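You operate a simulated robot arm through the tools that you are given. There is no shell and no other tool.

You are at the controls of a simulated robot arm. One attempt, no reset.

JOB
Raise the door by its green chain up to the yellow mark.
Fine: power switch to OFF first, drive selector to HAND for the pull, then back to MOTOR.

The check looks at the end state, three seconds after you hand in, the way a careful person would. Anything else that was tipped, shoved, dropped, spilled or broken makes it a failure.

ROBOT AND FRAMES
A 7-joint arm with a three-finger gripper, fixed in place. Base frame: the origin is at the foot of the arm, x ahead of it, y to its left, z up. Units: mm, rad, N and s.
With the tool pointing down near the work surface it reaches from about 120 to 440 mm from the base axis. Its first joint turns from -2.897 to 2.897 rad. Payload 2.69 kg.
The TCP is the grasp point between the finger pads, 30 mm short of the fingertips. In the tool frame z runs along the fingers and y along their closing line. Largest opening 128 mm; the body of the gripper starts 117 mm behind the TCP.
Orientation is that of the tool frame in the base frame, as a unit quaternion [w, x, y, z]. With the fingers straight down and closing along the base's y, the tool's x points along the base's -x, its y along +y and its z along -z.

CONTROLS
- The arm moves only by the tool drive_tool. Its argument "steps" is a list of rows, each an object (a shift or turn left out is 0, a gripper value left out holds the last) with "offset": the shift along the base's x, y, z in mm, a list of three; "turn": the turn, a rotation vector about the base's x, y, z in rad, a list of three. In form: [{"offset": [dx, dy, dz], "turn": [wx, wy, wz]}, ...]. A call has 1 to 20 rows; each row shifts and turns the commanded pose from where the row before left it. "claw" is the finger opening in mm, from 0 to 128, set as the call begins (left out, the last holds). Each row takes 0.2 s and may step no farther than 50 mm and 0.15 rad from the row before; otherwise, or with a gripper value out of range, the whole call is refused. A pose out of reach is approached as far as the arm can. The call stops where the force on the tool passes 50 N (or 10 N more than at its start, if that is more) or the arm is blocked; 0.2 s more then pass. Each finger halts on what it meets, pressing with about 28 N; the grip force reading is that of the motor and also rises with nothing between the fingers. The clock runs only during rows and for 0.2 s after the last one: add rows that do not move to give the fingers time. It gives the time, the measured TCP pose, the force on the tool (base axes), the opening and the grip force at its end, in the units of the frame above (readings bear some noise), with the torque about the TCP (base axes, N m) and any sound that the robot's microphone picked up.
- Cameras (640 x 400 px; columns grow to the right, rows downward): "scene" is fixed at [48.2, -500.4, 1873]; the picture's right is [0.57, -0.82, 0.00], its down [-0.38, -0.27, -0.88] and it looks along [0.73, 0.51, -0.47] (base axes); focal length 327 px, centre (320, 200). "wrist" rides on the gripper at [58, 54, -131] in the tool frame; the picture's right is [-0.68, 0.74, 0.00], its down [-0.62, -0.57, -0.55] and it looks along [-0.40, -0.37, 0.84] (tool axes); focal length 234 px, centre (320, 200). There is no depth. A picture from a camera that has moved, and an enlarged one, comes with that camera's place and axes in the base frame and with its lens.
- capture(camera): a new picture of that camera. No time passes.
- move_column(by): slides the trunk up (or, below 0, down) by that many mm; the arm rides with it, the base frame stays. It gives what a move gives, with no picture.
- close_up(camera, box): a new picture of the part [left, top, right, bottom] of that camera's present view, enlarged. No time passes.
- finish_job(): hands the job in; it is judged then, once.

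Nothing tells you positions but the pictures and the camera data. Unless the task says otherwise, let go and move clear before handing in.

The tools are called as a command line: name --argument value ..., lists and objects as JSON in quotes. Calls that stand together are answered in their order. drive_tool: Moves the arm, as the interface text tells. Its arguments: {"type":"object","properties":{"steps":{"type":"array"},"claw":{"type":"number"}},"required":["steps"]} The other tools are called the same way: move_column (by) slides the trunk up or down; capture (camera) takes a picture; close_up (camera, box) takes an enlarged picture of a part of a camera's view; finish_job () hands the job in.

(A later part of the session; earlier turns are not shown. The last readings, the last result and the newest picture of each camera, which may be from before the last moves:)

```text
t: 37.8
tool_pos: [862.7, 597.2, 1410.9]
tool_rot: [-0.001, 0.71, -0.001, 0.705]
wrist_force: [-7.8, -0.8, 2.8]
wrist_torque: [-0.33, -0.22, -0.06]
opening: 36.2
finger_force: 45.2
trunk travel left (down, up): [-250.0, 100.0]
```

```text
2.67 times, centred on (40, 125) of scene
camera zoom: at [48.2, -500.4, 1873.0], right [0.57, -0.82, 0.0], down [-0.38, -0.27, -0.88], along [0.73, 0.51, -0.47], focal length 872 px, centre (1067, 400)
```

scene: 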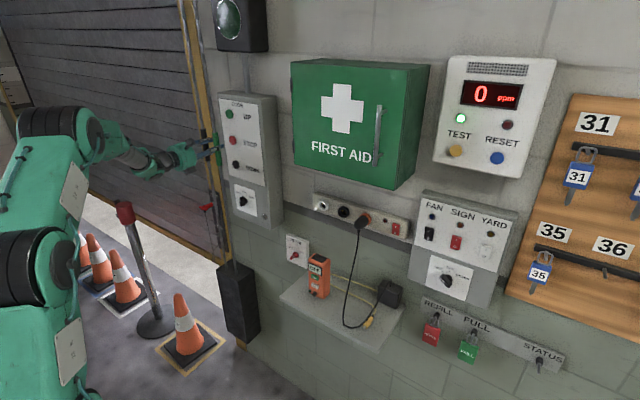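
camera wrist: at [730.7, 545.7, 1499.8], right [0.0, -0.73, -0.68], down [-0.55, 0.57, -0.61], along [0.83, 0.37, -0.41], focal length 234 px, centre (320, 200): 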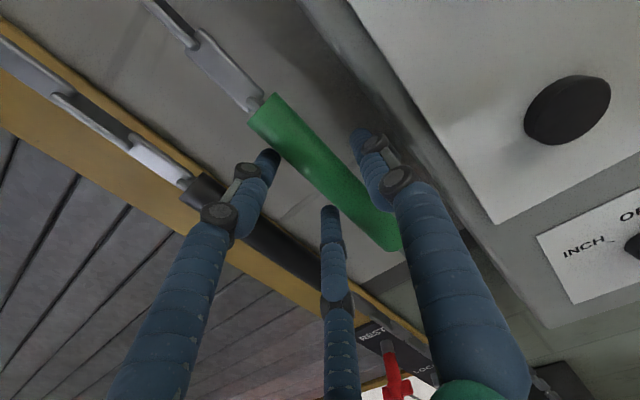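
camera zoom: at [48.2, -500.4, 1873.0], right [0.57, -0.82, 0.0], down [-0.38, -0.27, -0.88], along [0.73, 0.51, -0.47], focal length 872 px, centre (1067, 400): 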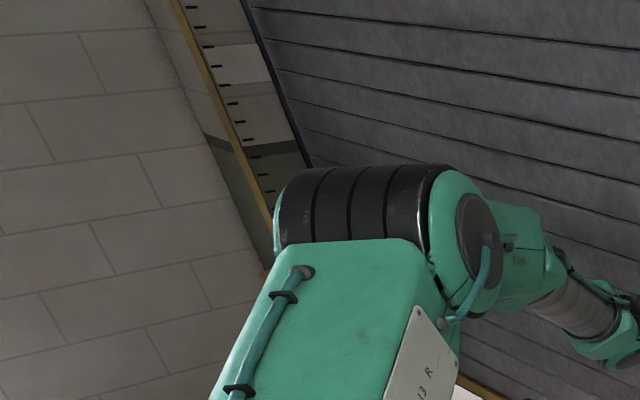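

The door rose slightly; the ratio looks like a few mm of chain per mm of door. Pulling another 120 mm at a steady pace.

drive_tool --steps '[{"offset": [0, 0, -10]}, {"offset": [0, 0, -12]}, {"offset": [0, 0, -14]}, {"offset": [0, 0, -14]}, {"offset": [0, 0, -14]}, {"offset": [0, 0, -14]}, {"offset": [0, 0, -14]}, {"offset": [0, 0, -14]}, {"offset": [0, 0, -14]}, {"offset": [0, 0, 0]}]' --claw 8

close_up --camera "scene" --box '[195, 180, 240, 260]'

capture --camera "scene"

close_up --camera "wrist" --box '[220, 100, 420, 260]'

```text
t: 40.0
tool_pos: [863.5, 596.9, 1291.7]
tool_rot: [-0.001, 0.709, -0.001, 0.705]
wrist_force: [1.3, -2.1, 6.3]
wrist_torque: [-0.4, -0.53, 0.03]
opening: 36.3
finger_force: 45.2
trunk travel left (down, up): [-250.0, 100.0]
```

```text
5.00 times, centred on (218, 220) of scene
camera zoom: at [48.2, -500.4, 1873.0], right [0.57, -0.82, 0.0], down [-0.38, -0.27, -0.88], along [0.73, 0.51, -0.47], focal length 1635 px, centre (832, 100)
```

zoom: 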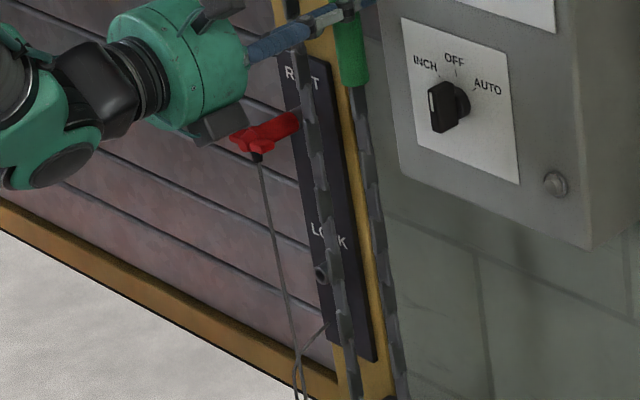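

```text
taken
```

scene: 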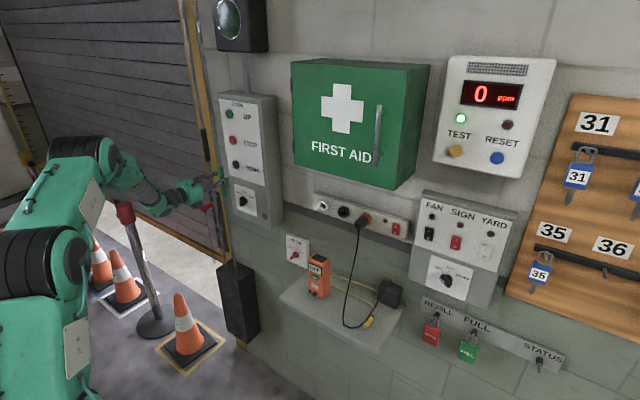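

```text
2.50 times, centred on (320, 180) of wrist
camera zoom: at [732.8, 543.6, 1350.7], right [0.0, -0.73, -0.68], down [-0.55, 0.57, -0.61], along [0.83, 0.37, -0.41], focal length 585 px, centre (320, 250)
```

zoom: 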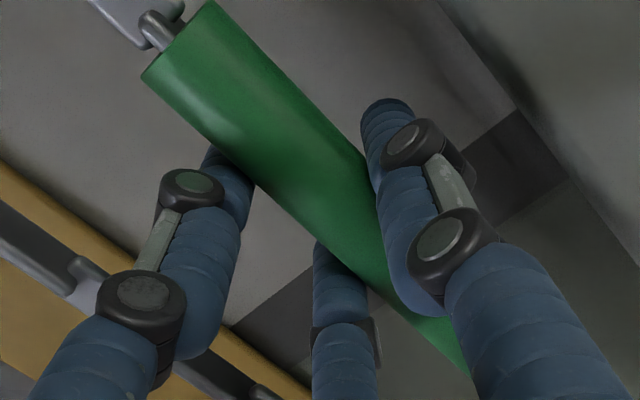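

close_up --camera "scene" --box '[0, 110, 120, 210]'

capture --camera "wrist"

```text
4.00 times, centred on (60, 160) of scene
camera zoom: at [48.2, -500.4, 1873.0], right [0.57, -0.82, 0.0], down [-0.38, -0.27, -0.88], along [0.73, 0.51, -0.47], focal length 1308 px, centre (1360, 360)
```

zoom: 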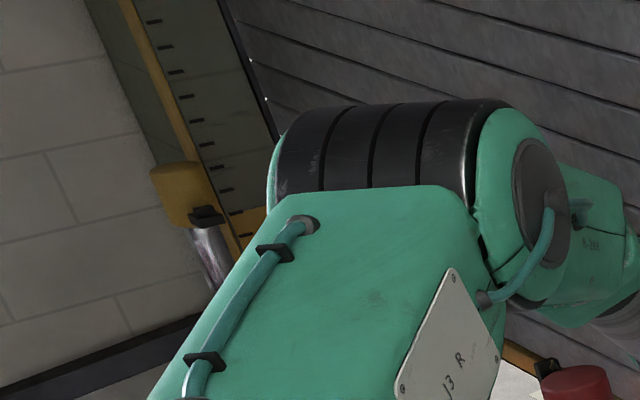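

```text
taken
camera wrist: at [732.8, 543.6, 1350.7], right [0.0, -0.73, -0.68], down [-0.55, 0.57, -0.61], along [0.83, 0.37, -0.41], focal length 234 px, centre (320, 200)
```

wrist: 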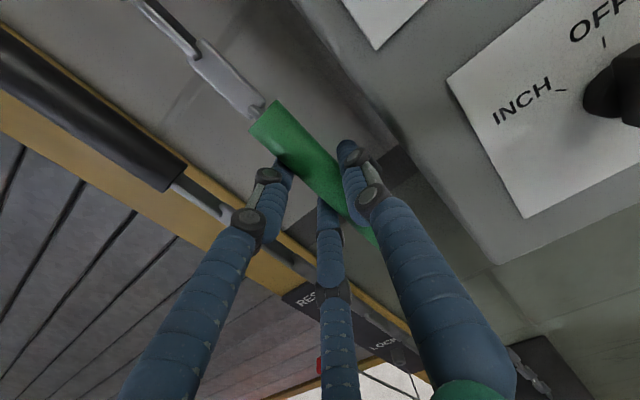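

The arm hides the mark in this pose, but from earlier pictures the band runs from about z 585 to 700 and the door bottom started near 450. The pull is light, so I'll continue down another 160 mm.

drive_tool --steps '[{"offset": [0, 0, -12]}, {"offset": [0, 0, -16]}, {"offset": [0, 0, -18]}, {"offset": [0, 0, -18]}, {"offset": [0, 0, -18]}, {"offset": [0, 0, -18]}, {"offset": [0, 0, -18]}, {"offset": [0, 0, -18]}, {"offset": [0, 0, -14]}, {"offset": [0, 0, -10]}, {"offset": [0, 0, 0]}]' --claw 8

capture --camera "scene"

close_up --camera "scene" --box '[0, 110, 120, 210]'

close_up --camera "scene" --box '[120, 160, 240, 280]'

```text
t: 42.4
tool_pos: [862.5, 596.9, 1132.4]
tool_rot: [0.0, 0.708, -0.002, 0.706]
wrist_force: [-6.6, -2.8, 34.1]
wrist_torque: [-1.38, -0.86, -0.04]
opening: 36.2
finger_force: 45.3
trunk travel left (down, up): [-250.0, 100.0]
```

```text
taken
```

scene: 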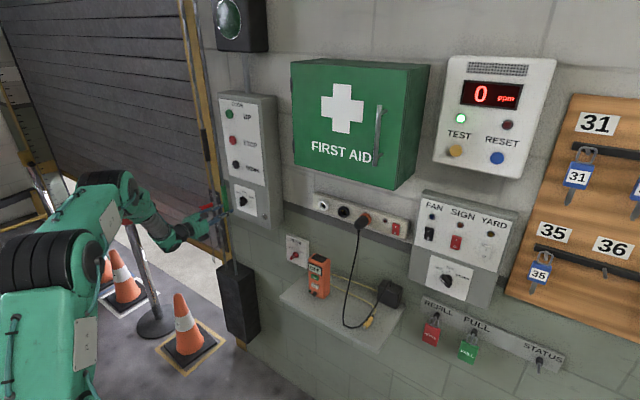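

```text
4.00 times, centred on (60, 160) of scene
camera zoom: at [48.2, -500.4, 1873.0], right [0.57, -0.82, 0.0], down [-0.38, -0.27, -0.88], along [0.73, 0.51, -0.47], focal length 1308 px, centre (1360, 360)
```

zoom: 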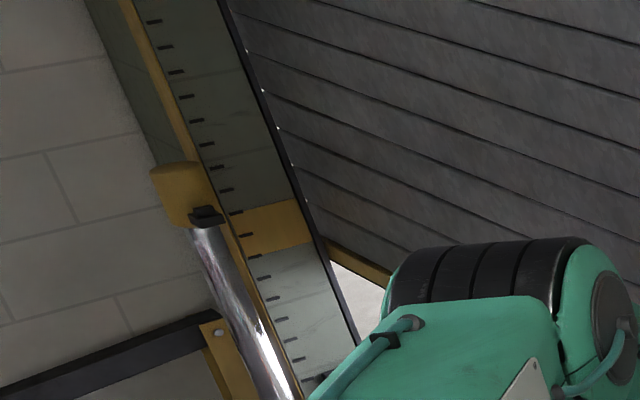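

```text
3.33 times, centred on (180, 220) of scene
camera zoom: at [48.2, -500.4, 1873.0], right [0.57, -0.82, 0.0], down [-0.38, -0.27, -0.88], along [0.73, 0.51, -0.47], focal length 1090 px, centre (787, 133)
```

zoom: 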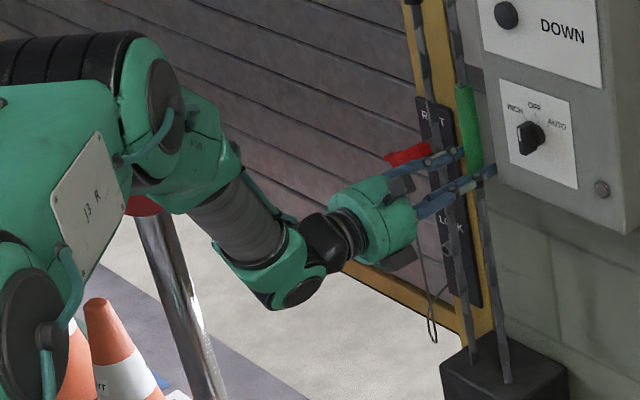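

The mark is visible now: door bottom is about 65 mm below the band. Pull force has jumped to 34 N though, so I'll look at what changed before pulling further.

close_up --camera "scene" --box '[150, 0, 250, 110]'

capture --camera "wrist"

close_up --camera "scene" --box '[180, 170, 260, 250]'

drive_tool --steps '[{"offset": [0, 0, 0]}, {"offset": [0, 0, 0]}]'

```text
3.64 times, centred on (200, 55) of scene
camera zoom: at [48.2, -500.4, 1873.0], right [0.57, -0.82, 0.0], down [-0.38, -0.27, -0.88], along [0.73, 0.51, -0.47], focal length 1189 px, centre (756, 727)
```

zoom: 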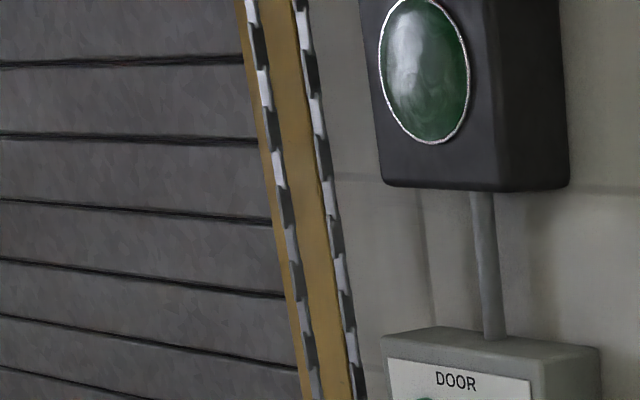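

```text
taken
camera wrist: at [731.5, 543.5, 1192.2], right [0.0, -0.73, -0.68], down [-0.55, 0.57, -0.61], along [0.83, 0.37, -0.41], focal length 234 px, centre (320, 200)
```

wrist: 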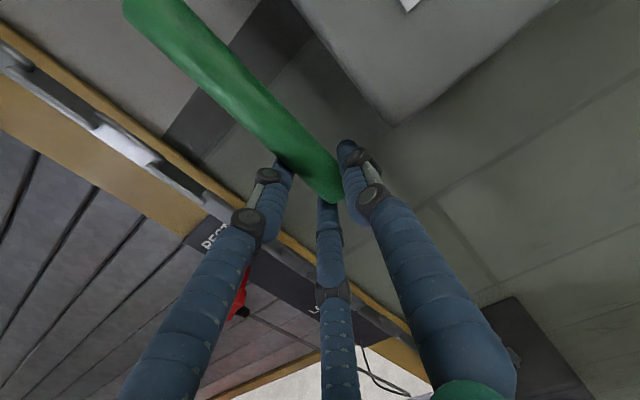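

```text
5.00 times, centred on (220, 210) of scene
camera zoom: at [48.2, -500.4, 1873.0], right [0.57, -0.82, 0.0], down [-0.38, -0.27, -0.88], along [0.73, 0.51, -0.47], focal length 1635 px, centre (820, 150)
```

zoom: 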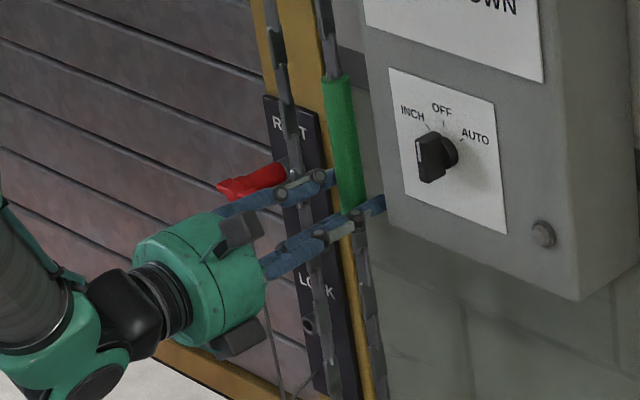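

```text
t: 43.0
tool_pos: [862.0, 596.7, 1133.7]
tool_rot: [-0.001, 0.708, -0.001, 0.706]
wrist_force: [-6.7, -2.1, 35.4]
wrist_torque: [-1.36, -0.68, -0.02]
opening: 36.3
finger_force: 44.7
trunk travel left (down, up): [-250.0, 100.0]
```

The sleeve has slipped in my grip: its lower end is now at the fingers, so the chain stopped after about 240 mm. I need to find out why before pulling harder.

close_up --camera "scene" --box '[180, 60, 250, 200]'

close_up --camera "scene" --box '[195, 150, 255, 230]'

close_up --camera "wrist" --box '[100, 0, 420, 240]'

close_up --camera "scene" --box '[20, 130, 110, 210]'

```text
2.86 times, centred on (215, 130) of scene
camera zoom: at [48.2, -500.4, 1873.0], right [0.57, -0.82, 0.0], down [-0.38, -0.27, -0.88], along [0.73, 0.51, -0.47], focal length 934 px, centre (620, 400)
```

zoom: 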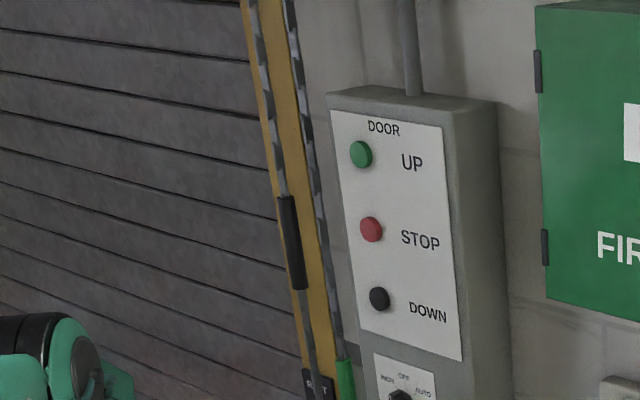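

```text
5.00 times, centred on (225, 190) of scene
camera zoom: at [48.2, -500.4, 1873.0], right [0.57, -0.82, 0.0], down [-0.38, -0.27, -0.88], along [0.73, 0.51, -0.47], focal length 1635 px, centre (795, 250)
```

zoom: 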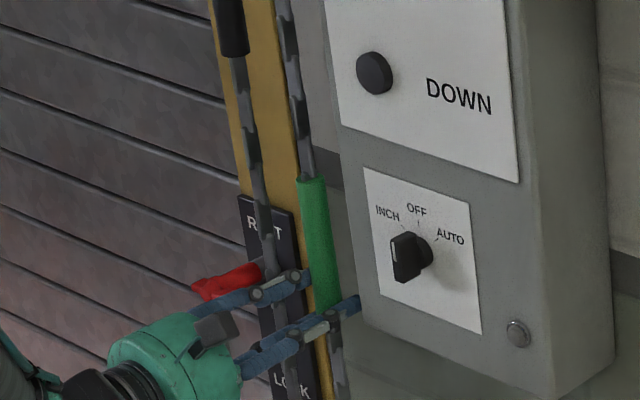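

```text
1.67 times, centred on (260, 120) of wrist
camera zoom: at [731.6, 543.4, 1192.2], right [0.0, -0.73, -0.68], down [-0.55, 0.57, -0.61], along [0.83, 0.37, -0.41], focal length 390 px, centre (420, 333)
```

zoom: 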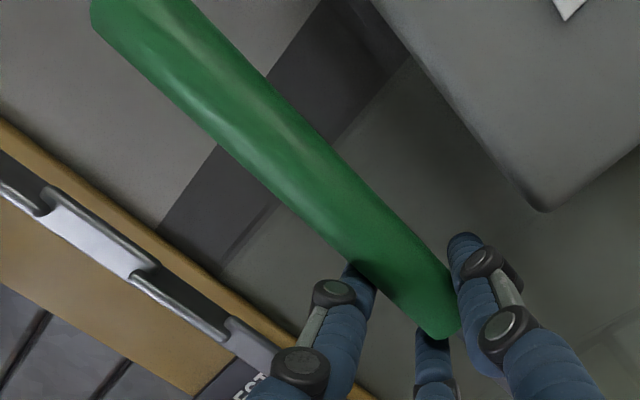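

```text
5.00 times, centred on (65, 170) of scene
camera zoom: at [48.2, -500.4, 1873.0], right [0.57, -0.82, 0.0], down [-0.38, -0.27, -0.88], along [0.73, 0.51, -0.47], focal length 1635 px, centre (1595, 350)
```

zoom: 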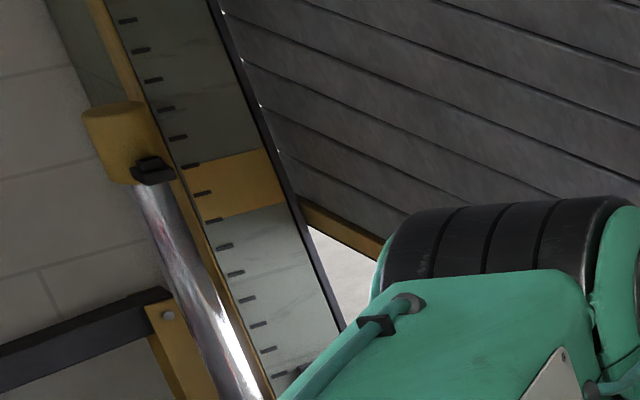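

The black strand has not moved at all, so the green chain seems to have its own stroke of about 240 mm that ended at a stop. I'll ease up 40 mm while still holding and see whether the door follows or stays.

drive_tool --steps '[{"offset": [0, 0, 5]}, {"offset": [0, 0, 10]}, {"offset": [0, 0, 10]}, {"offset": [0, 0, 15]}, {"offset": [0, 0, 0]}]'

close_up --camera "scene" --box '[20, 130, 110, 210]'

close_up --camera "scene" --box '[195, 150, 255, 230]'

capture --camera "wrist"

```text
t: 44.2
tool_pos: [861.9, 597.1, 1170.9]
tool_rot: [0.0, 0.709, -0.001, 0.705]
wrist_force: [-30.7, -17.4, 7.5]
wrist_torque: [-1.18, 0.05, -0.45]
opening: 36.2
finger_force: 45.1
trunk travel left (down, up): [-250.0, 100.0]
```

```text
5.00 times, centred on (65, 170) of scene
camera zoom: at [48.2, -500.4, 1873.0], right [0.57, -0.82, 0.0], down [-0.38, -0.27, -0.88], along [0.73, 0.51, -0.47], focal length 1635 px, centre (1595, 350)
```

zoom: 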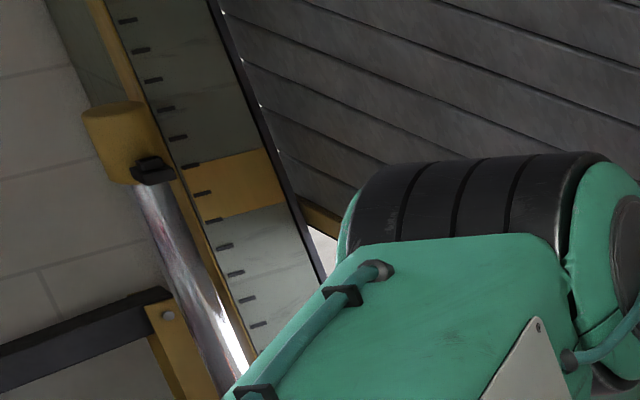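

```text
5.00 times, centred on (225, 190) of scene
camera zoom: at [48.2, -500.4, 1873.0], right [0.57, -0.82, 0.0], down [-0.38, -0.27, -0.88], along [0.73, 0.51, -0.47], focal length 1635 px, centre (795, 250)
```

zoom: 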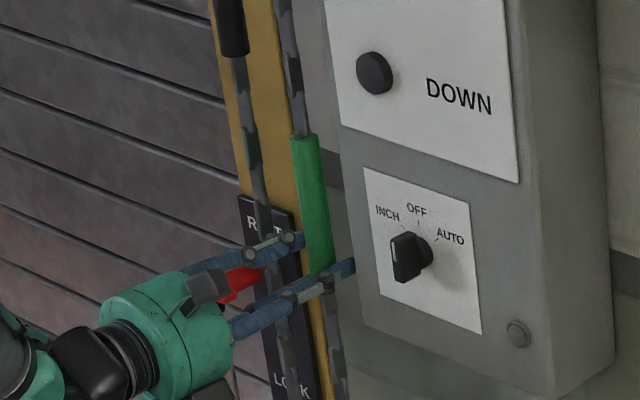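

```text
taken
camera wrist: at [731.9, 543.8, 1231.6], right [-0.01, -0.74, -0.68], down [-0.55, 0.57, -0.61], along [0.83, 0.37, -0.41], focal length 234 px, centre (320, 200)
```

wrist: 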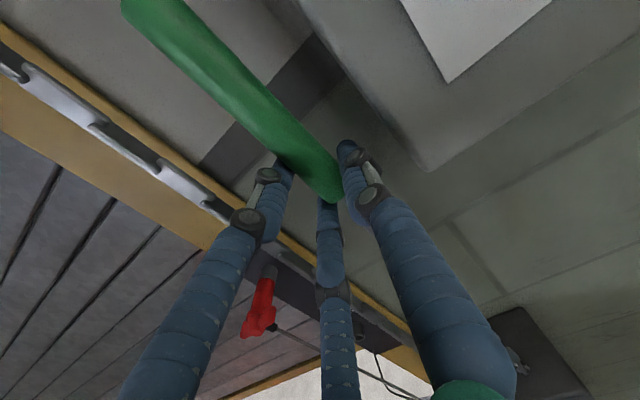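

The door stayed while the chain came back up with me, so it works like a ratchet: repeated pulls. The grip is now awkward at the sleeve's lower end, so I'll open and see what the sleeve and door do.

drive_tool --steps '[{"offset": [0, 0, 0]}, {"offset": [0, 0, 0]}, {"offset": [0, 0, 0]}]' --claw 60

capture --camera "scene"

close_up --camera "scene" --box '[180, 90, 250, 230]'

capture --camera "wrist"

close_up --camera "scene" --box '[20, 130, 110, 210]'

```text
t: 45.0
tool_pos: [865.3, 599.5, 1171.1]
tool_rot: [-0.001, 0.71, -0.001, 0.704]
wrist_force: [-0.2, -0.1, -0.5]
wrist_torque: [0.02, 0.01, -0.01]
opening: 60.1
finger_force: 0.2
trunk travel left (down, up): [-250.0, 100.0]
```

```text
taken
```

scene: 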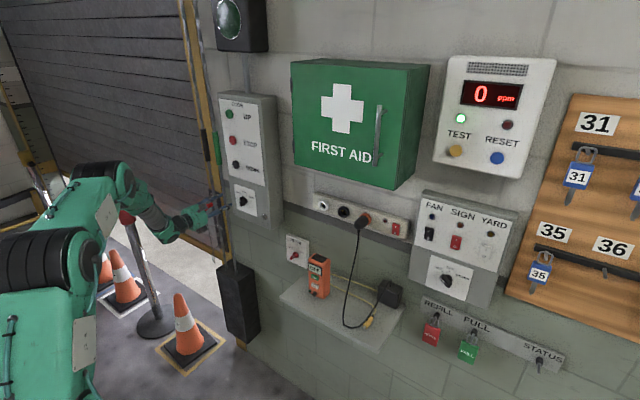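

```text
2.86 times, centred on (215, 160) of scene
camera zoom: at [48.2, -500.4, 1873.0], right [0.57, -0.82, 0.0], down [-0.38, -0.27, -0.88], along [0.73, 0.51, -0.47], focal length 934 px, centre (620, 314)
```

zoom: 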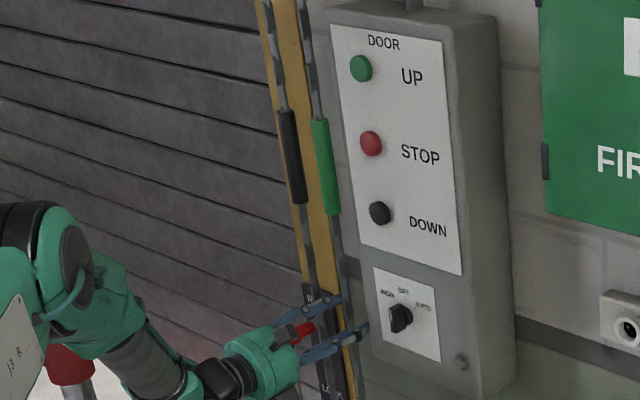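

```text
taken
camera wrist: at [734.6, 546.0, 1230.7], right [-0.01, -0.73, -0.68], down [-0.55, 0.57, -0.61], along [0.83, 0.37, -0.41], focal length 234 px, centre (320, 200)
```

wrist: 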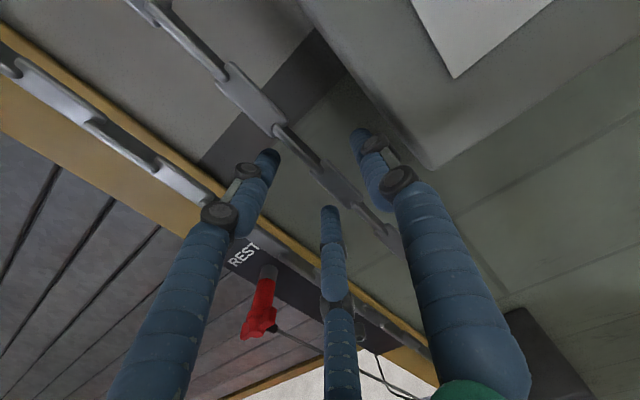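

```text
5.00 times, centred on (65, 170) of scene
camera zoom: at [48.2, -500.4, 1873.0], right [0.57, -0.82, 0.0], down [-0.38, -0.27, -0.88], along [0.73, 0.51, -0.47], focal length 1635 px, centre (1595, 350)
```

zoom: 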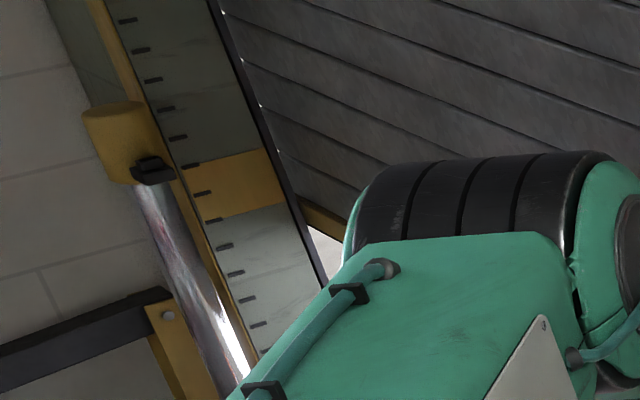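

The sleeve sprang back up to its rest height and the door held, about 70 mm higher than at the start. I'll return to the sleeve for the next stroke: retreat, up, and back in.

drive_tool --steps '[{"offset": [-35, 0, 0]}, {"offset": [-40, 0, 0]}, {"offset": [0, 0, 45]}, {"offset": [0, 0, 45]}, {"offset": [0, 0, 45]}, {"offset": [0, 0, 45]}, {"offset": [0, 0, 45]}, {"offset": [0, 0, 44]}, {"offset": [0, 0, 0]}, {"offset": [20, 0, 0]}, {"offset": [20, 0, 0]}, {"offset": [20, 0, 0]}, {"offset": [13, 0, 0]}, {"offset": [0, 0, 0]}, {"offset": [0, 0, 0]}]' --claw 60

close_up --camera "wrist" --box '[220, 100, 420, 260]'

close_up --camera "scene" --box '[180, 110, 250, 190]'

```text
t: 48.2
tool_pos: [861.0, 599.0, 1440.8]
tool_rot: [-0.001, 0.71, 0.0, 0.705]
wrist_force: [-1.4, -0.6, 0.2]
wrist_torque: [0.01, 0.0, -0.02]
opening: 59.9
finger_force: 0.0
trunk travel left (down, up): [-250.0, 100.0]
```

```text
2.50 times, centred on (320, 180) of wrist
camera zoom: at [730.1, 544.3, 1500.5], right [0.0, -0.73, -0.68], down [-0.55, 0.57, -0.61], along [0.83, 0.37, -0.41], focal length 585 px, centre (320, 250)
```

zoom: 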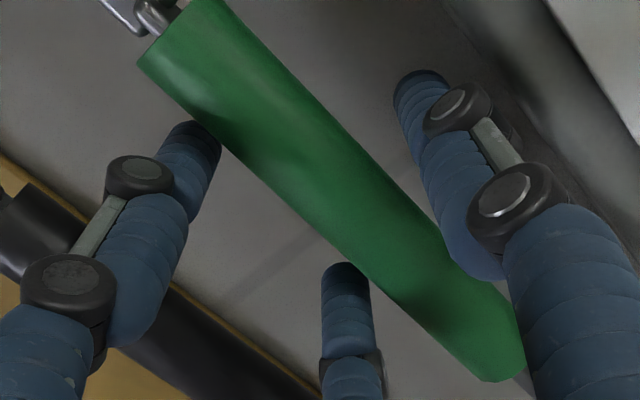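

```text
5.00 times, centred on (215, 150) of scene
camera zoom: at [48.2, -500.4, 1873.0], right [0.57, -0.82, 0.0], down [-0.38, -0.27, -0.88], along [0.73, 0.51, -0.47], focal length 1635 px, centre (845, 450)
```

zoom: 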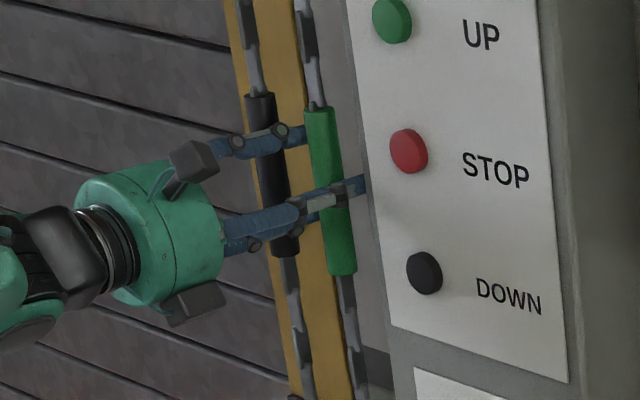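

Same good position. Closing and pulling a stroke of 230 mm, stopping just short of the chain's end stop.

drive_tool --steps '[{"offset": [0, 0, 0]}, {"offset": [0, 0, 0]}, {"offset": [0, 0, 0]}, {"offset": [0, 0, -6]}, {"offset": [0, 0, -12]}, {"offset": [0, 0, -16]}, {"offset": [0, 0, -18]}, {"offset": [0, 0, -18]}, {"offset": [0, 0, -18]}, {"offset": [0, 0, -18]}, {"offset": [0, 0, -18]}, {"offset": [0, 0, -18]}, {"offset": [0, 0, -18]}, {"offset": [0, 0, -18]}, {"offset": [0, 0, -18]}, {"offset": [0, 0, -16]}, {"offset": [0, 0, -12]}, {"offset": [0, 0, -6]}, {"offset": [0, 0, 0]}]' --claw 8

capture --camera "wrist"

close_up --camera "scene" --box '[20, 130, 110, 210]'

close_up --camera "scene" --box '[120, 130, 260, 280]'

```text
t: 52.2
tool_pos: [861.2, 597.9, 1212.0]
tool_rot: [-0.001, 0.709, -0.001, 0.705]
wrist_force: [-8.7, -5.8, 9.6]
wrist_torque: [-0.38, -0.22, -0.09]
opening: 36.4
finger_force: 44.8
trunk travel left (down, up): [-250.0, 100.0]
```

```text
taken
camera wrist: at [730.4, 543.5, 1271.0], right [0.0, -0.73, -0.68], down [-0.55, 0.57, -0.61], along [0.83, 0.37, -0.41], focal length 234 px, centre (320, 200)
```

wrist: 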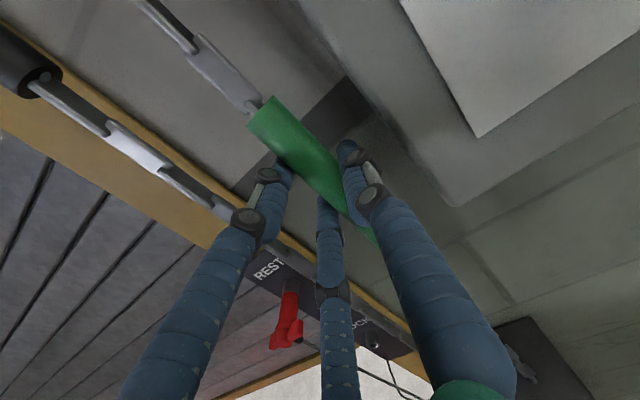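

```text
5.00 times, centred on (65, 170) of scene
camera zoom: at [48.2, -500.4, 1873.0], right [0.57, -0.82, 0.0], down [-0.38, -0.27, -0.88], along [0.73, 0.51, -0.47], focal length 1635 px, centre (1595, 350)
```

zoom: 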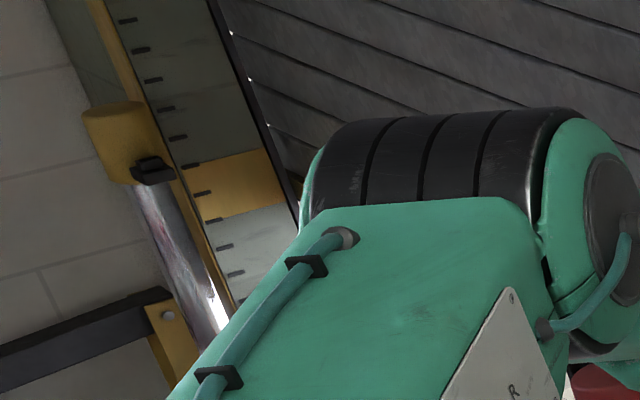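

```text
2.67 times, centred on (190, 205) of scene
camera zoom: at [48.2, -500.4, 1873.0], right [0.57, -0.82, 0.0], down [-0.38, -0.27, -0.88], along [0.73, 0.51, -0.47], focal length 872 px, centre (667, 187)
```

zoom: 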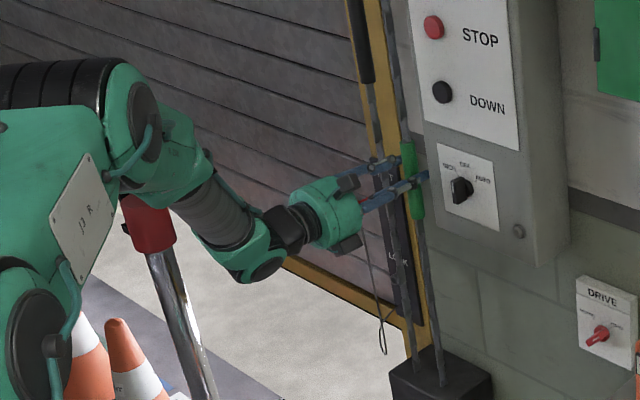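

The grip held through the whole stroke and the door is now close to the band's lower edge. I'll let the chain back up in my grip, watching the side forces.

drive_tool --steps '[{"offset": [0, 0, 8]}, {"offset": [0, 0, 15]}, {"offset": [0, 0, 20]}, {"offset": [0, 0, 22]}, {"offset": [0, 0, 22]}, {"offset": [0, 0, 22]}, {"offset": [0, 0, 22]}, {"offset": [0, 0, 22]}, {"offset": [0, 0, 22]}, {"offset": [0, 0, 20]}, {"offset": [0, 0, 16]}, {"offset": [0, 0, 12]}, {"offset": [0, 0, 5]}, {"offset": [0, 0, 0]}]'

close_up --camera "wrist" --box '[220, 100, 420, 260]'

capture --camera "scene"

```text
t: 55.2
tool_pos: [860.1, 597.6, 1438.7]
tool_rot: [-0.001, 0.71, -0.002, 0.704]
wrist_force: [-2.4, -8.2, 2.7]
wrist_torque: [-0.37, 0.34, -0.12]
opening: 36.4
finger_force: 45.3
trunk travel left (down, up): [-250.0, 100.0]
```

```text
2.50 times, centred on (320, 180) of wrist
camera zoom: at [730.6, 543.6, 1498.6], right [0.0, -0.73, -0.68], down [-0.55, 0.57, -0.61], along [0.83, 0.37, -0.41], focal length 585 px, centre (320, 250)
```

zoom: 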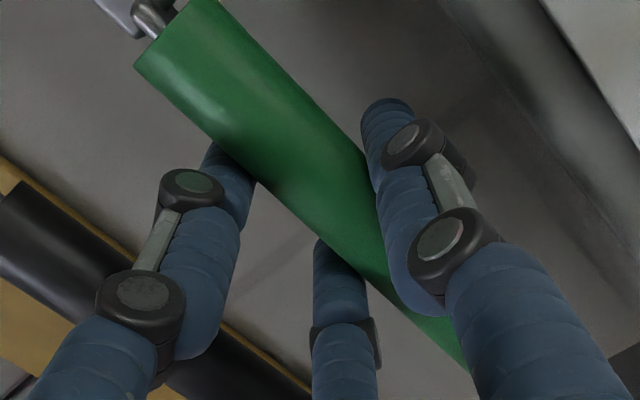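

```text
taken
```

scene: 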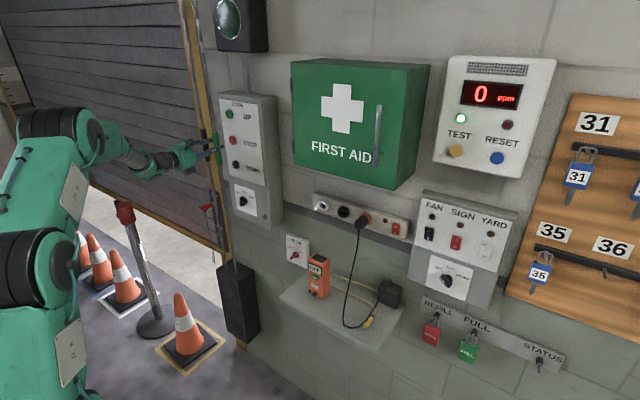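

Back at the top with the chain in hand. Measuring the door's bottom bar in the same crop as before.

close_up --camera "scene" --box '[195, 180, 240, 260]'

close_up --camera "scene" --box '[80, 160, 180, 240]'

close_up --camera "scene" --box '[0, 110, 120, 210]'

```text
5.00 times, centred on (218, 220) of scene
camera zoom: at [48.2, -500.4, 1873.0], right [0.57, -0.82, 0.0], down [-0.38, -0.27, -0.88], along [0.73, 0.51, -0.47], focal length 1635 px, centre (832, 100)
```

zoom: 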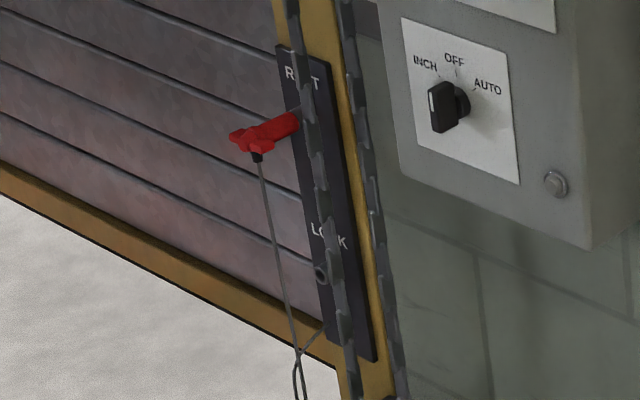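

```text
5.00 times, centred on (130, 200) of scene
camera zoom: at [48.2, -500.4, 1873.0], right [0.57, -0.82, 0.0], down [-0.38, -0.27, -0.88], along [0.73, 0.51, -0.47], focal length 1635 px, centre (1270, 200)
```

zoom: 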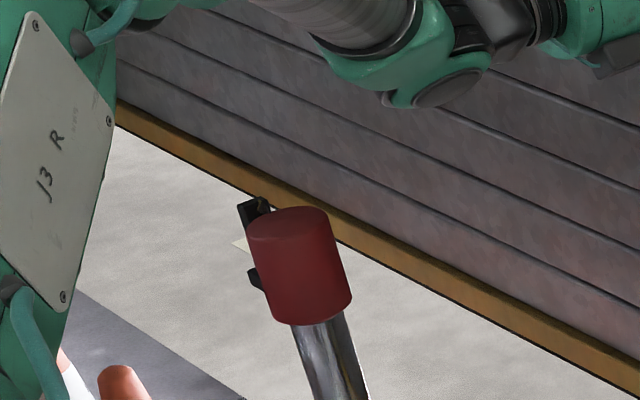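

```text
4.00 times, centred on (60, 160) of scene
camera zoom: at [48.2, -500.4, 1873.0], right [0.57, -0.82, 0.0], down [-0.38, -0.27, -0.88], along [0.73, 0.51, -0.47], focal length 1308 px, centre (1360, 360)
```

zoom: 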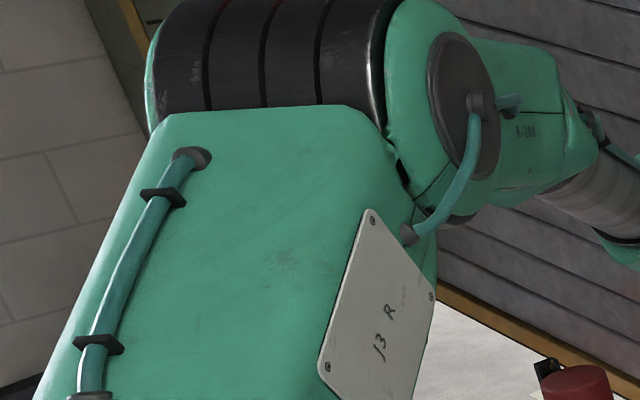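

By the crop, the door has risen about 115 mm over 468 mm of chain, roughly 4:1, so the bottom should be just under the band. One more full stroke should bring it inside.

drive_tool --steps '[{"offset": [0, 0, -6]}, {"offset": [0, 0, -12]}, {"offset": [0, 0, -16]}, {"offset": [0, 0, -18]}, {"offset": [0, 0, -18]}, {"offset": [0, 0, -18]}, {"offset": [0, 0, -18]}, {"offset": [0, 0, -18]}, {"offset": [0, 0, -18]}, {"offset": [0, 0, -18]}, {"offset": [0, 0, -18]}, {"offset": [0, 0, -18]}, {"offset": [0, 0, -16]}, {"offset": [0, 0, -10]}, {"offset": [0, 0, -6]}, {"offset": [0, 0, 0]}]'

capture --camera "wrist"

close_up --camera "scene" --box '[20, 130, 110, 210]'

close_up --camera "scene" --box '[195, 180, 240, 260]'

```text
t: 58.6
tool_pos: [860.6, 595.7, 1211.2]
tool_rot: [-0.001, 0.71, -0.001, 0.704]
wrist_force: [-10.1, -5.3, 10.3]
wrist_torque: [-0.39, -0.27, -0.06]
opening: 36.5
finger_force: 45.2
trunk travel left (down, up): [-250.0, 100.0]
```

```text
taken
camera wrist: at [730.5, 543.6, 1271.0], right [0.0, -0.73, -0.68], down [-0.55, 0.57, -0.61], along [0.83, 0.37, -0.41], focal length 234 px, centre (320, 200)
```

wrist: 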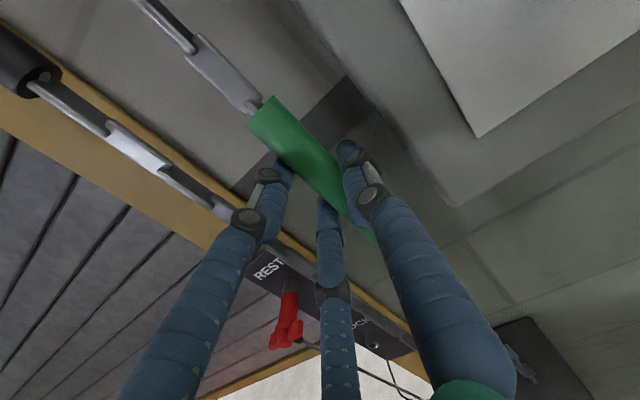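

```text
5.00 times, centred on (65, 170) of scene
camera zoom: at [48.2, -500.4, 1873.0], right [0.57, -0.82, 0.0], down [-0.38, -0.27, -0.88], along [0.73, 0.51, -0.47], focal length 1635 px, centre (1595, 350)
```

zoom: 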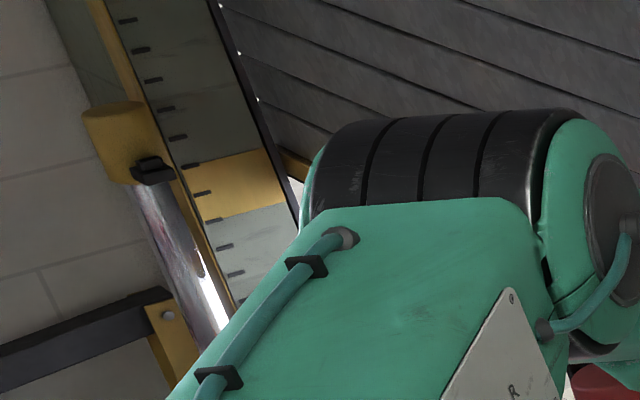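

```text
5.00 times, centred on (218, 220) of scene
camera zoom: at [48.2, -500.4, 1873.0], right [0.57, -0.82, 0.0], down [-0.38, -0.27, -0.88], along [0.73, 0.51, -0.47], focal length 1635 px, centre (832, 100)
```

zoom: 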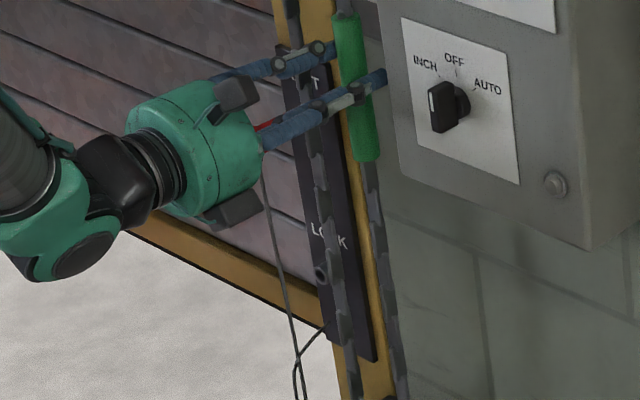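

The door's bottom edge now appears to be inside the yellow band. Zooming tightly to verify.

close_up --camera "scene" --box '[34, 152, 74, 182]'

close_up --camera "scene" --box '[48, 154, 68, 174]'

```text
13.33 times, centred on (54, 167) of scene
camera zoom: at [48.2, -500.4, 1873.0], right [0.57, -0.82, 0.0], down [-0.38, -0.27, -0.88], along [0.73, 0.51, -0.47], focal length 4359 px, centre (3867, 640)
```

zoom: 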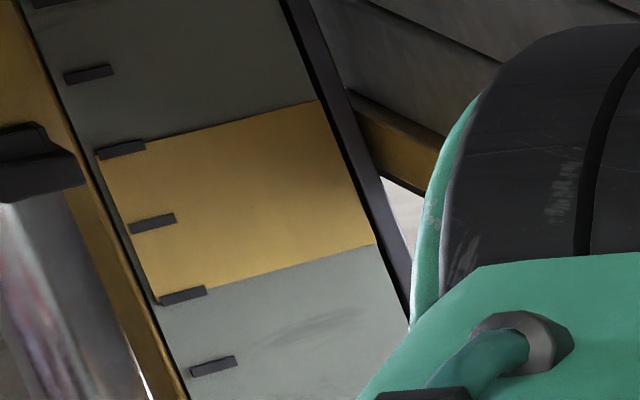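

```text
16.00 times, centred on (58, 164) of scene
camera zoom: at [48.2, -500.4, 1873.0], right [0.57, -0.82, 0.0], down [-0.38, -0.27, -0.88], along [0.73, 0.51, -0.47], focal length 5231 px, centre (4512, 776)
```

zoom: 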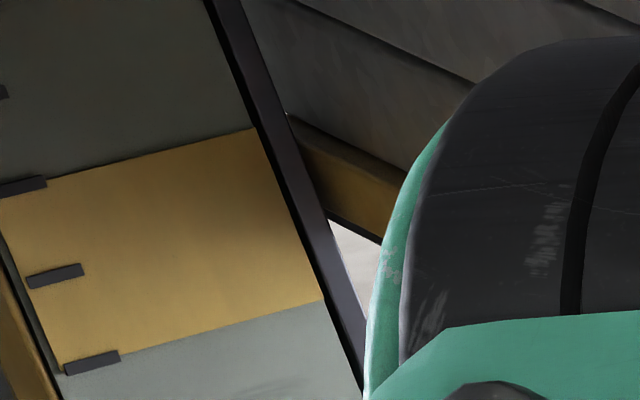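

The bottom edge sits about mid-band (roughly 44% up it), which is where I want it. I'll ride the chain back up and then release it at its rest height.

drive_tool --steps '[{"offset": [0, 0, 8]}, {"offset": [0, 0, 15]}, {"offset": [0, 0, 20]}, {"offset": [0, 0, 22]}, {"offset": [0, 0, 22]}, {"offset": [0, 0, 22]}, {"offset": [0, 0, 22]}, {"offset": [0, 0, 22]}, {"offset": [0, 0, 22]}, {"offset": [0, 0, 20]}, {"offset": [0, 0, 16]}, {"offset": [0, 0, 12]}, {"offset": [0, 0, 5]}, {"offset": [0, 0, 0]}]'

drive_tool --steps '[{"offset": [0, 0, 0]}, {"offset": [0, 0, 0]}, {"offset": [0, 0, 0]}]' --claw 60

close_up --camera "wrist" --box '[220, 100, 420, 260]'

close_up --camera "scene" --box '[120, 90, 260, 290]'

```text
t: 61.6
tool_pos: [859.6, 597.1, 1438.5]
tool_rot: [-0.002, 0.71, -0.001, 0.704]
wrist_force: [-0.1, -3.5, 2.8]
wrist_torque: [-0.36, 0.37, -0.07]
opening: 36.3
finger_force: 45.4
trunk travel left (down, up): [-250.0, 100.0]
```

```text
t: 62.4
tool_pos: [860.2, 597.9, 1436.1]
tool_rot: [-0.001, 0.71, -0.001, 0.704]
wrist_force: [0.1, -0.2, -0.1]
wrist_torque: [0.03, 0.0, 0.01]
opening: 60.0
finger_force: 0.0
trunk travel left (down, up): [-250.0, 100.0]
```

```text
2.50 times, centred on (320, 180) of wrist
camera zoom: at [730.8, 544.1, 1496.7], right [-0.01, -0.73, -0.68], down [-0.55, 0.57, -0.61], along [0.83, 0.37, -0.41], focal length 585 px, centre (320, 250)
```

zoom: 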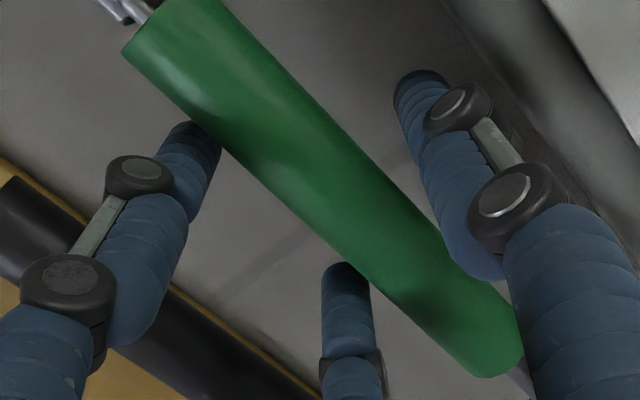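

```text
2.00 times, centred on (190, 190) of scene
camera zoom: at [48.2, -500.4, 1873.0], right [0.57, -0.82, 0.0], down [-0.38, -0.27, -0.88], along [0.73, 0.51, -0.47], focal length 654 px, centre (580, 220)
```

zoom: 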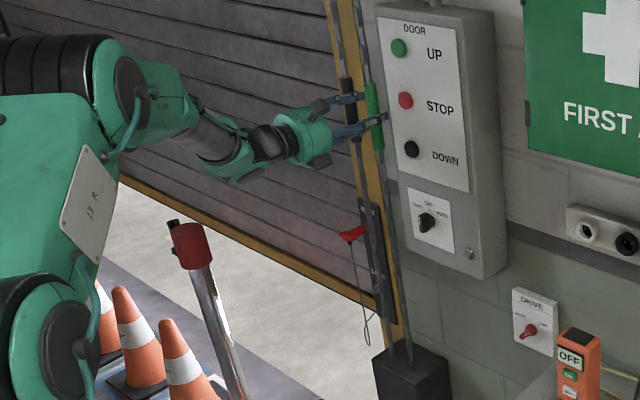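

Chain released at rest, door holding. Now I'll retreat and go back down to the DRIVE plate with the fingers closed as a pusher.

drive_tool --steps '[{"offset": [-30, 0, 0]}, {"offset": [-40, 0, 0]}, {"offset": [-45, 0, 0]}, {"offset": [-45, 0, 0]}, {"offset": [0, -26, -33]}, {"offset": [0, -26, -33]}, {"offset": [0, -26, -33]}, {"offset": [0, -26, -33]}, {"offset": [0, -26, -33]}, {"offset": [0, -26, -33]}, {"offset": [0, -26, -33]}, {"offset": [0, -26, -33]}, {"offset": [0, -26, -33]}, {"offset": [0, -26, -33]}, {"offset": [0, -26, -33]}, {"offset": [0, -26, -33]}, {"offset": [0, -8, -16]}, {"offset": [0, 0, 0]}, {"offset": [0, 0, 0]}]' --claw 60

capture --camera "wrist"

capture --camera "scene"

close_up --camera "scene" --box '[20, 130, 110, 210]'

close_up --camera "scene" --box '[34, 152, 74, 182]'

```text
t: 66.4
tool_pos: [702.1, 280.1, 1026.6]
tool_rot: [0.0, 0.71, -0.001, 0.704]
wrist_force: [-0.1, 0.0, 0.1]
wrist_torque: [0.0, 0.01, -0.02]
opening: 59.9
finger_force: 0.0
trunk travel left (down, up): [-250.0, 100.0]
```

```text
taken
camera wrist: at [572.2, 225.8, 1086.3], right [-0.01, -0.73, -0.68], down [-0.55, 0.57, -0.61], along [0.83, 0.37, -0.41], focal length 234 px, centre (320, 200)
```

wrist: 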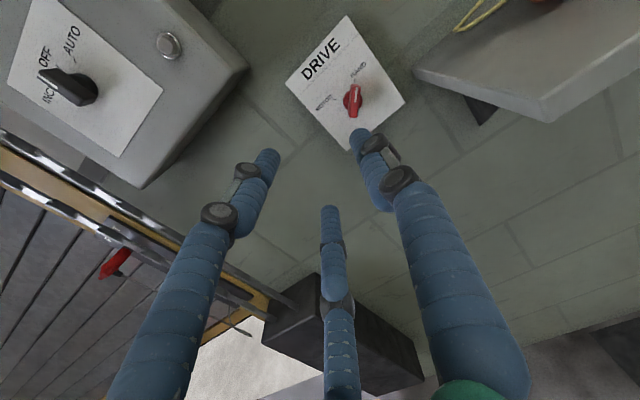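

```text
taken
```

scene: 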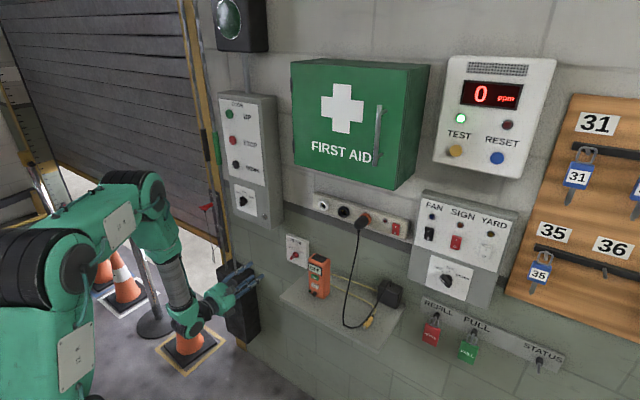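

```text
5.00 times, centred on (65, 170) of scene
camera zoom: at [48.2, -500.4, 1873.0], right [0.57, -0.82, 0.0], down [-0.38, -0.27, -0.88], along [0.73, 0.51, -0.47], focal length 1635 px, centre (1595, 350)
```

zoom: 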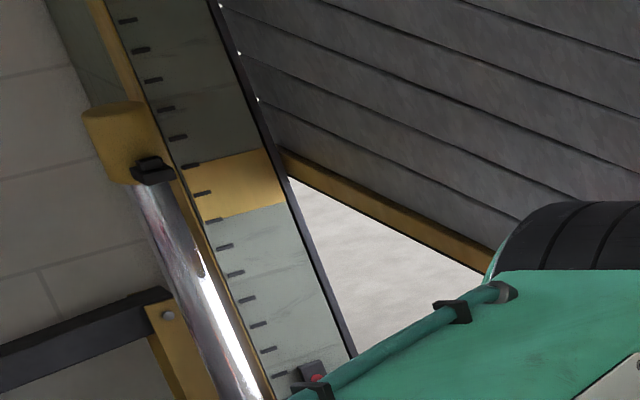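

```text
13.33 times, centred on (54, 167) of scene
camera zoom: at [48.2, -500.4, 1873.0], right [0.57, -0.82, 0.0], down [-0.38, -0.27, -0.88], along [0.73, 0.51, -0.47], focal length 4359 px, centre (3867, 640)
```

zoom: 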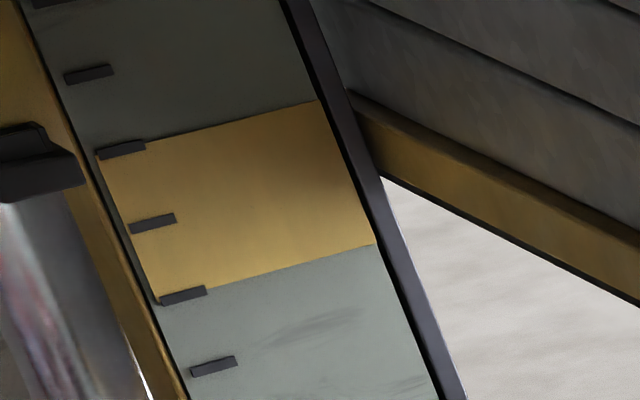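

Clear view: the door's bottom edge is essentially at mid-height of the yellow band and holding. Now I'll bring the closed fingers in at the left of the DRIVE knob, slightly above its axis, ready to push the tail half down and right.

drive_tool --steps '[{"offset": [30, -2, -2]}, {"offset": [30, -2, -2]}, {"offset": [30, -1, 0]}, {"offset": [30, 0, 0]}, {"offset": [28, 0, 0]}, {"offset": [0, 0, 0]}, {"offset": [0, 0, 0]}]' --claw 4

close_up --camera "wrist" --box '[260, 70, 420, 230]'

close_up --camera "scene" --box '[265, 225, 325, 275]'

```text
t: 68.0
tool_pos: [850.0, 274.5, 1022.3]
tool_rot: [0.0, 0.709, -0.001, 0.705]
wrist_force: [-0.1, -0.7, 0.3]
wrist_torque: [0.01, 0.0, 0.0]
opening: 4.1
finger_force: 0.1
trunk travel left (down, up): [-250.0, 100.0]
```

```text
2.50 times, centred on (340, 150) of wrist
camera zoom: at [720.2, 219.5, 1082.0], right [-0.01, -0.73, -0.68], down [-0.55, 0.57, -0.61], along [0.83, 0.37, -0.41], focal length 585 px, centre (270, 325)
```

zoom: 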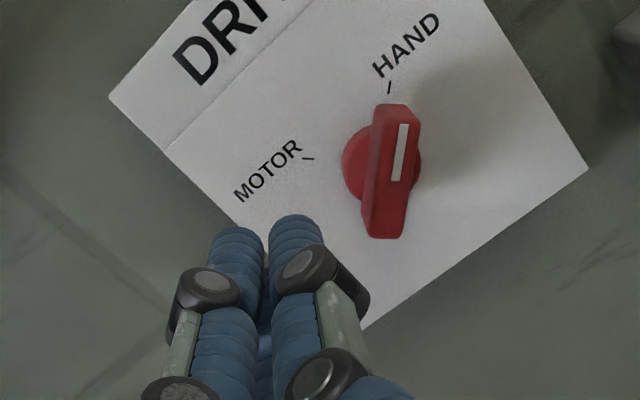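

```text
8.00 times, centred on (295, 250) of scene
camera zoom: at [48.2, -500.4, 1873.0], right [0.57, -0.82, 0.0], down [-0.38, -0.27, -0.88], along [0.73, 0.51, -0.47], focal length 2616 px, centre (520, -200)
```

zoom: 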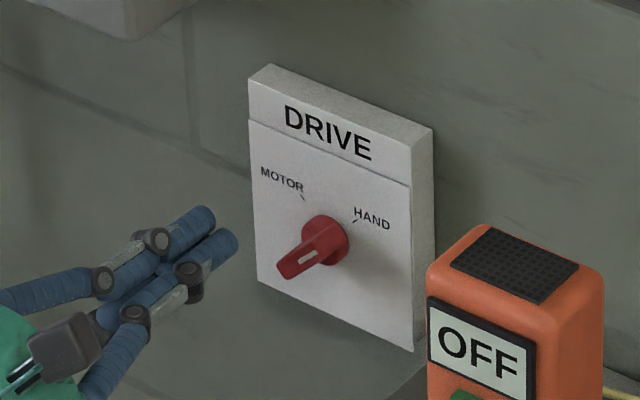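

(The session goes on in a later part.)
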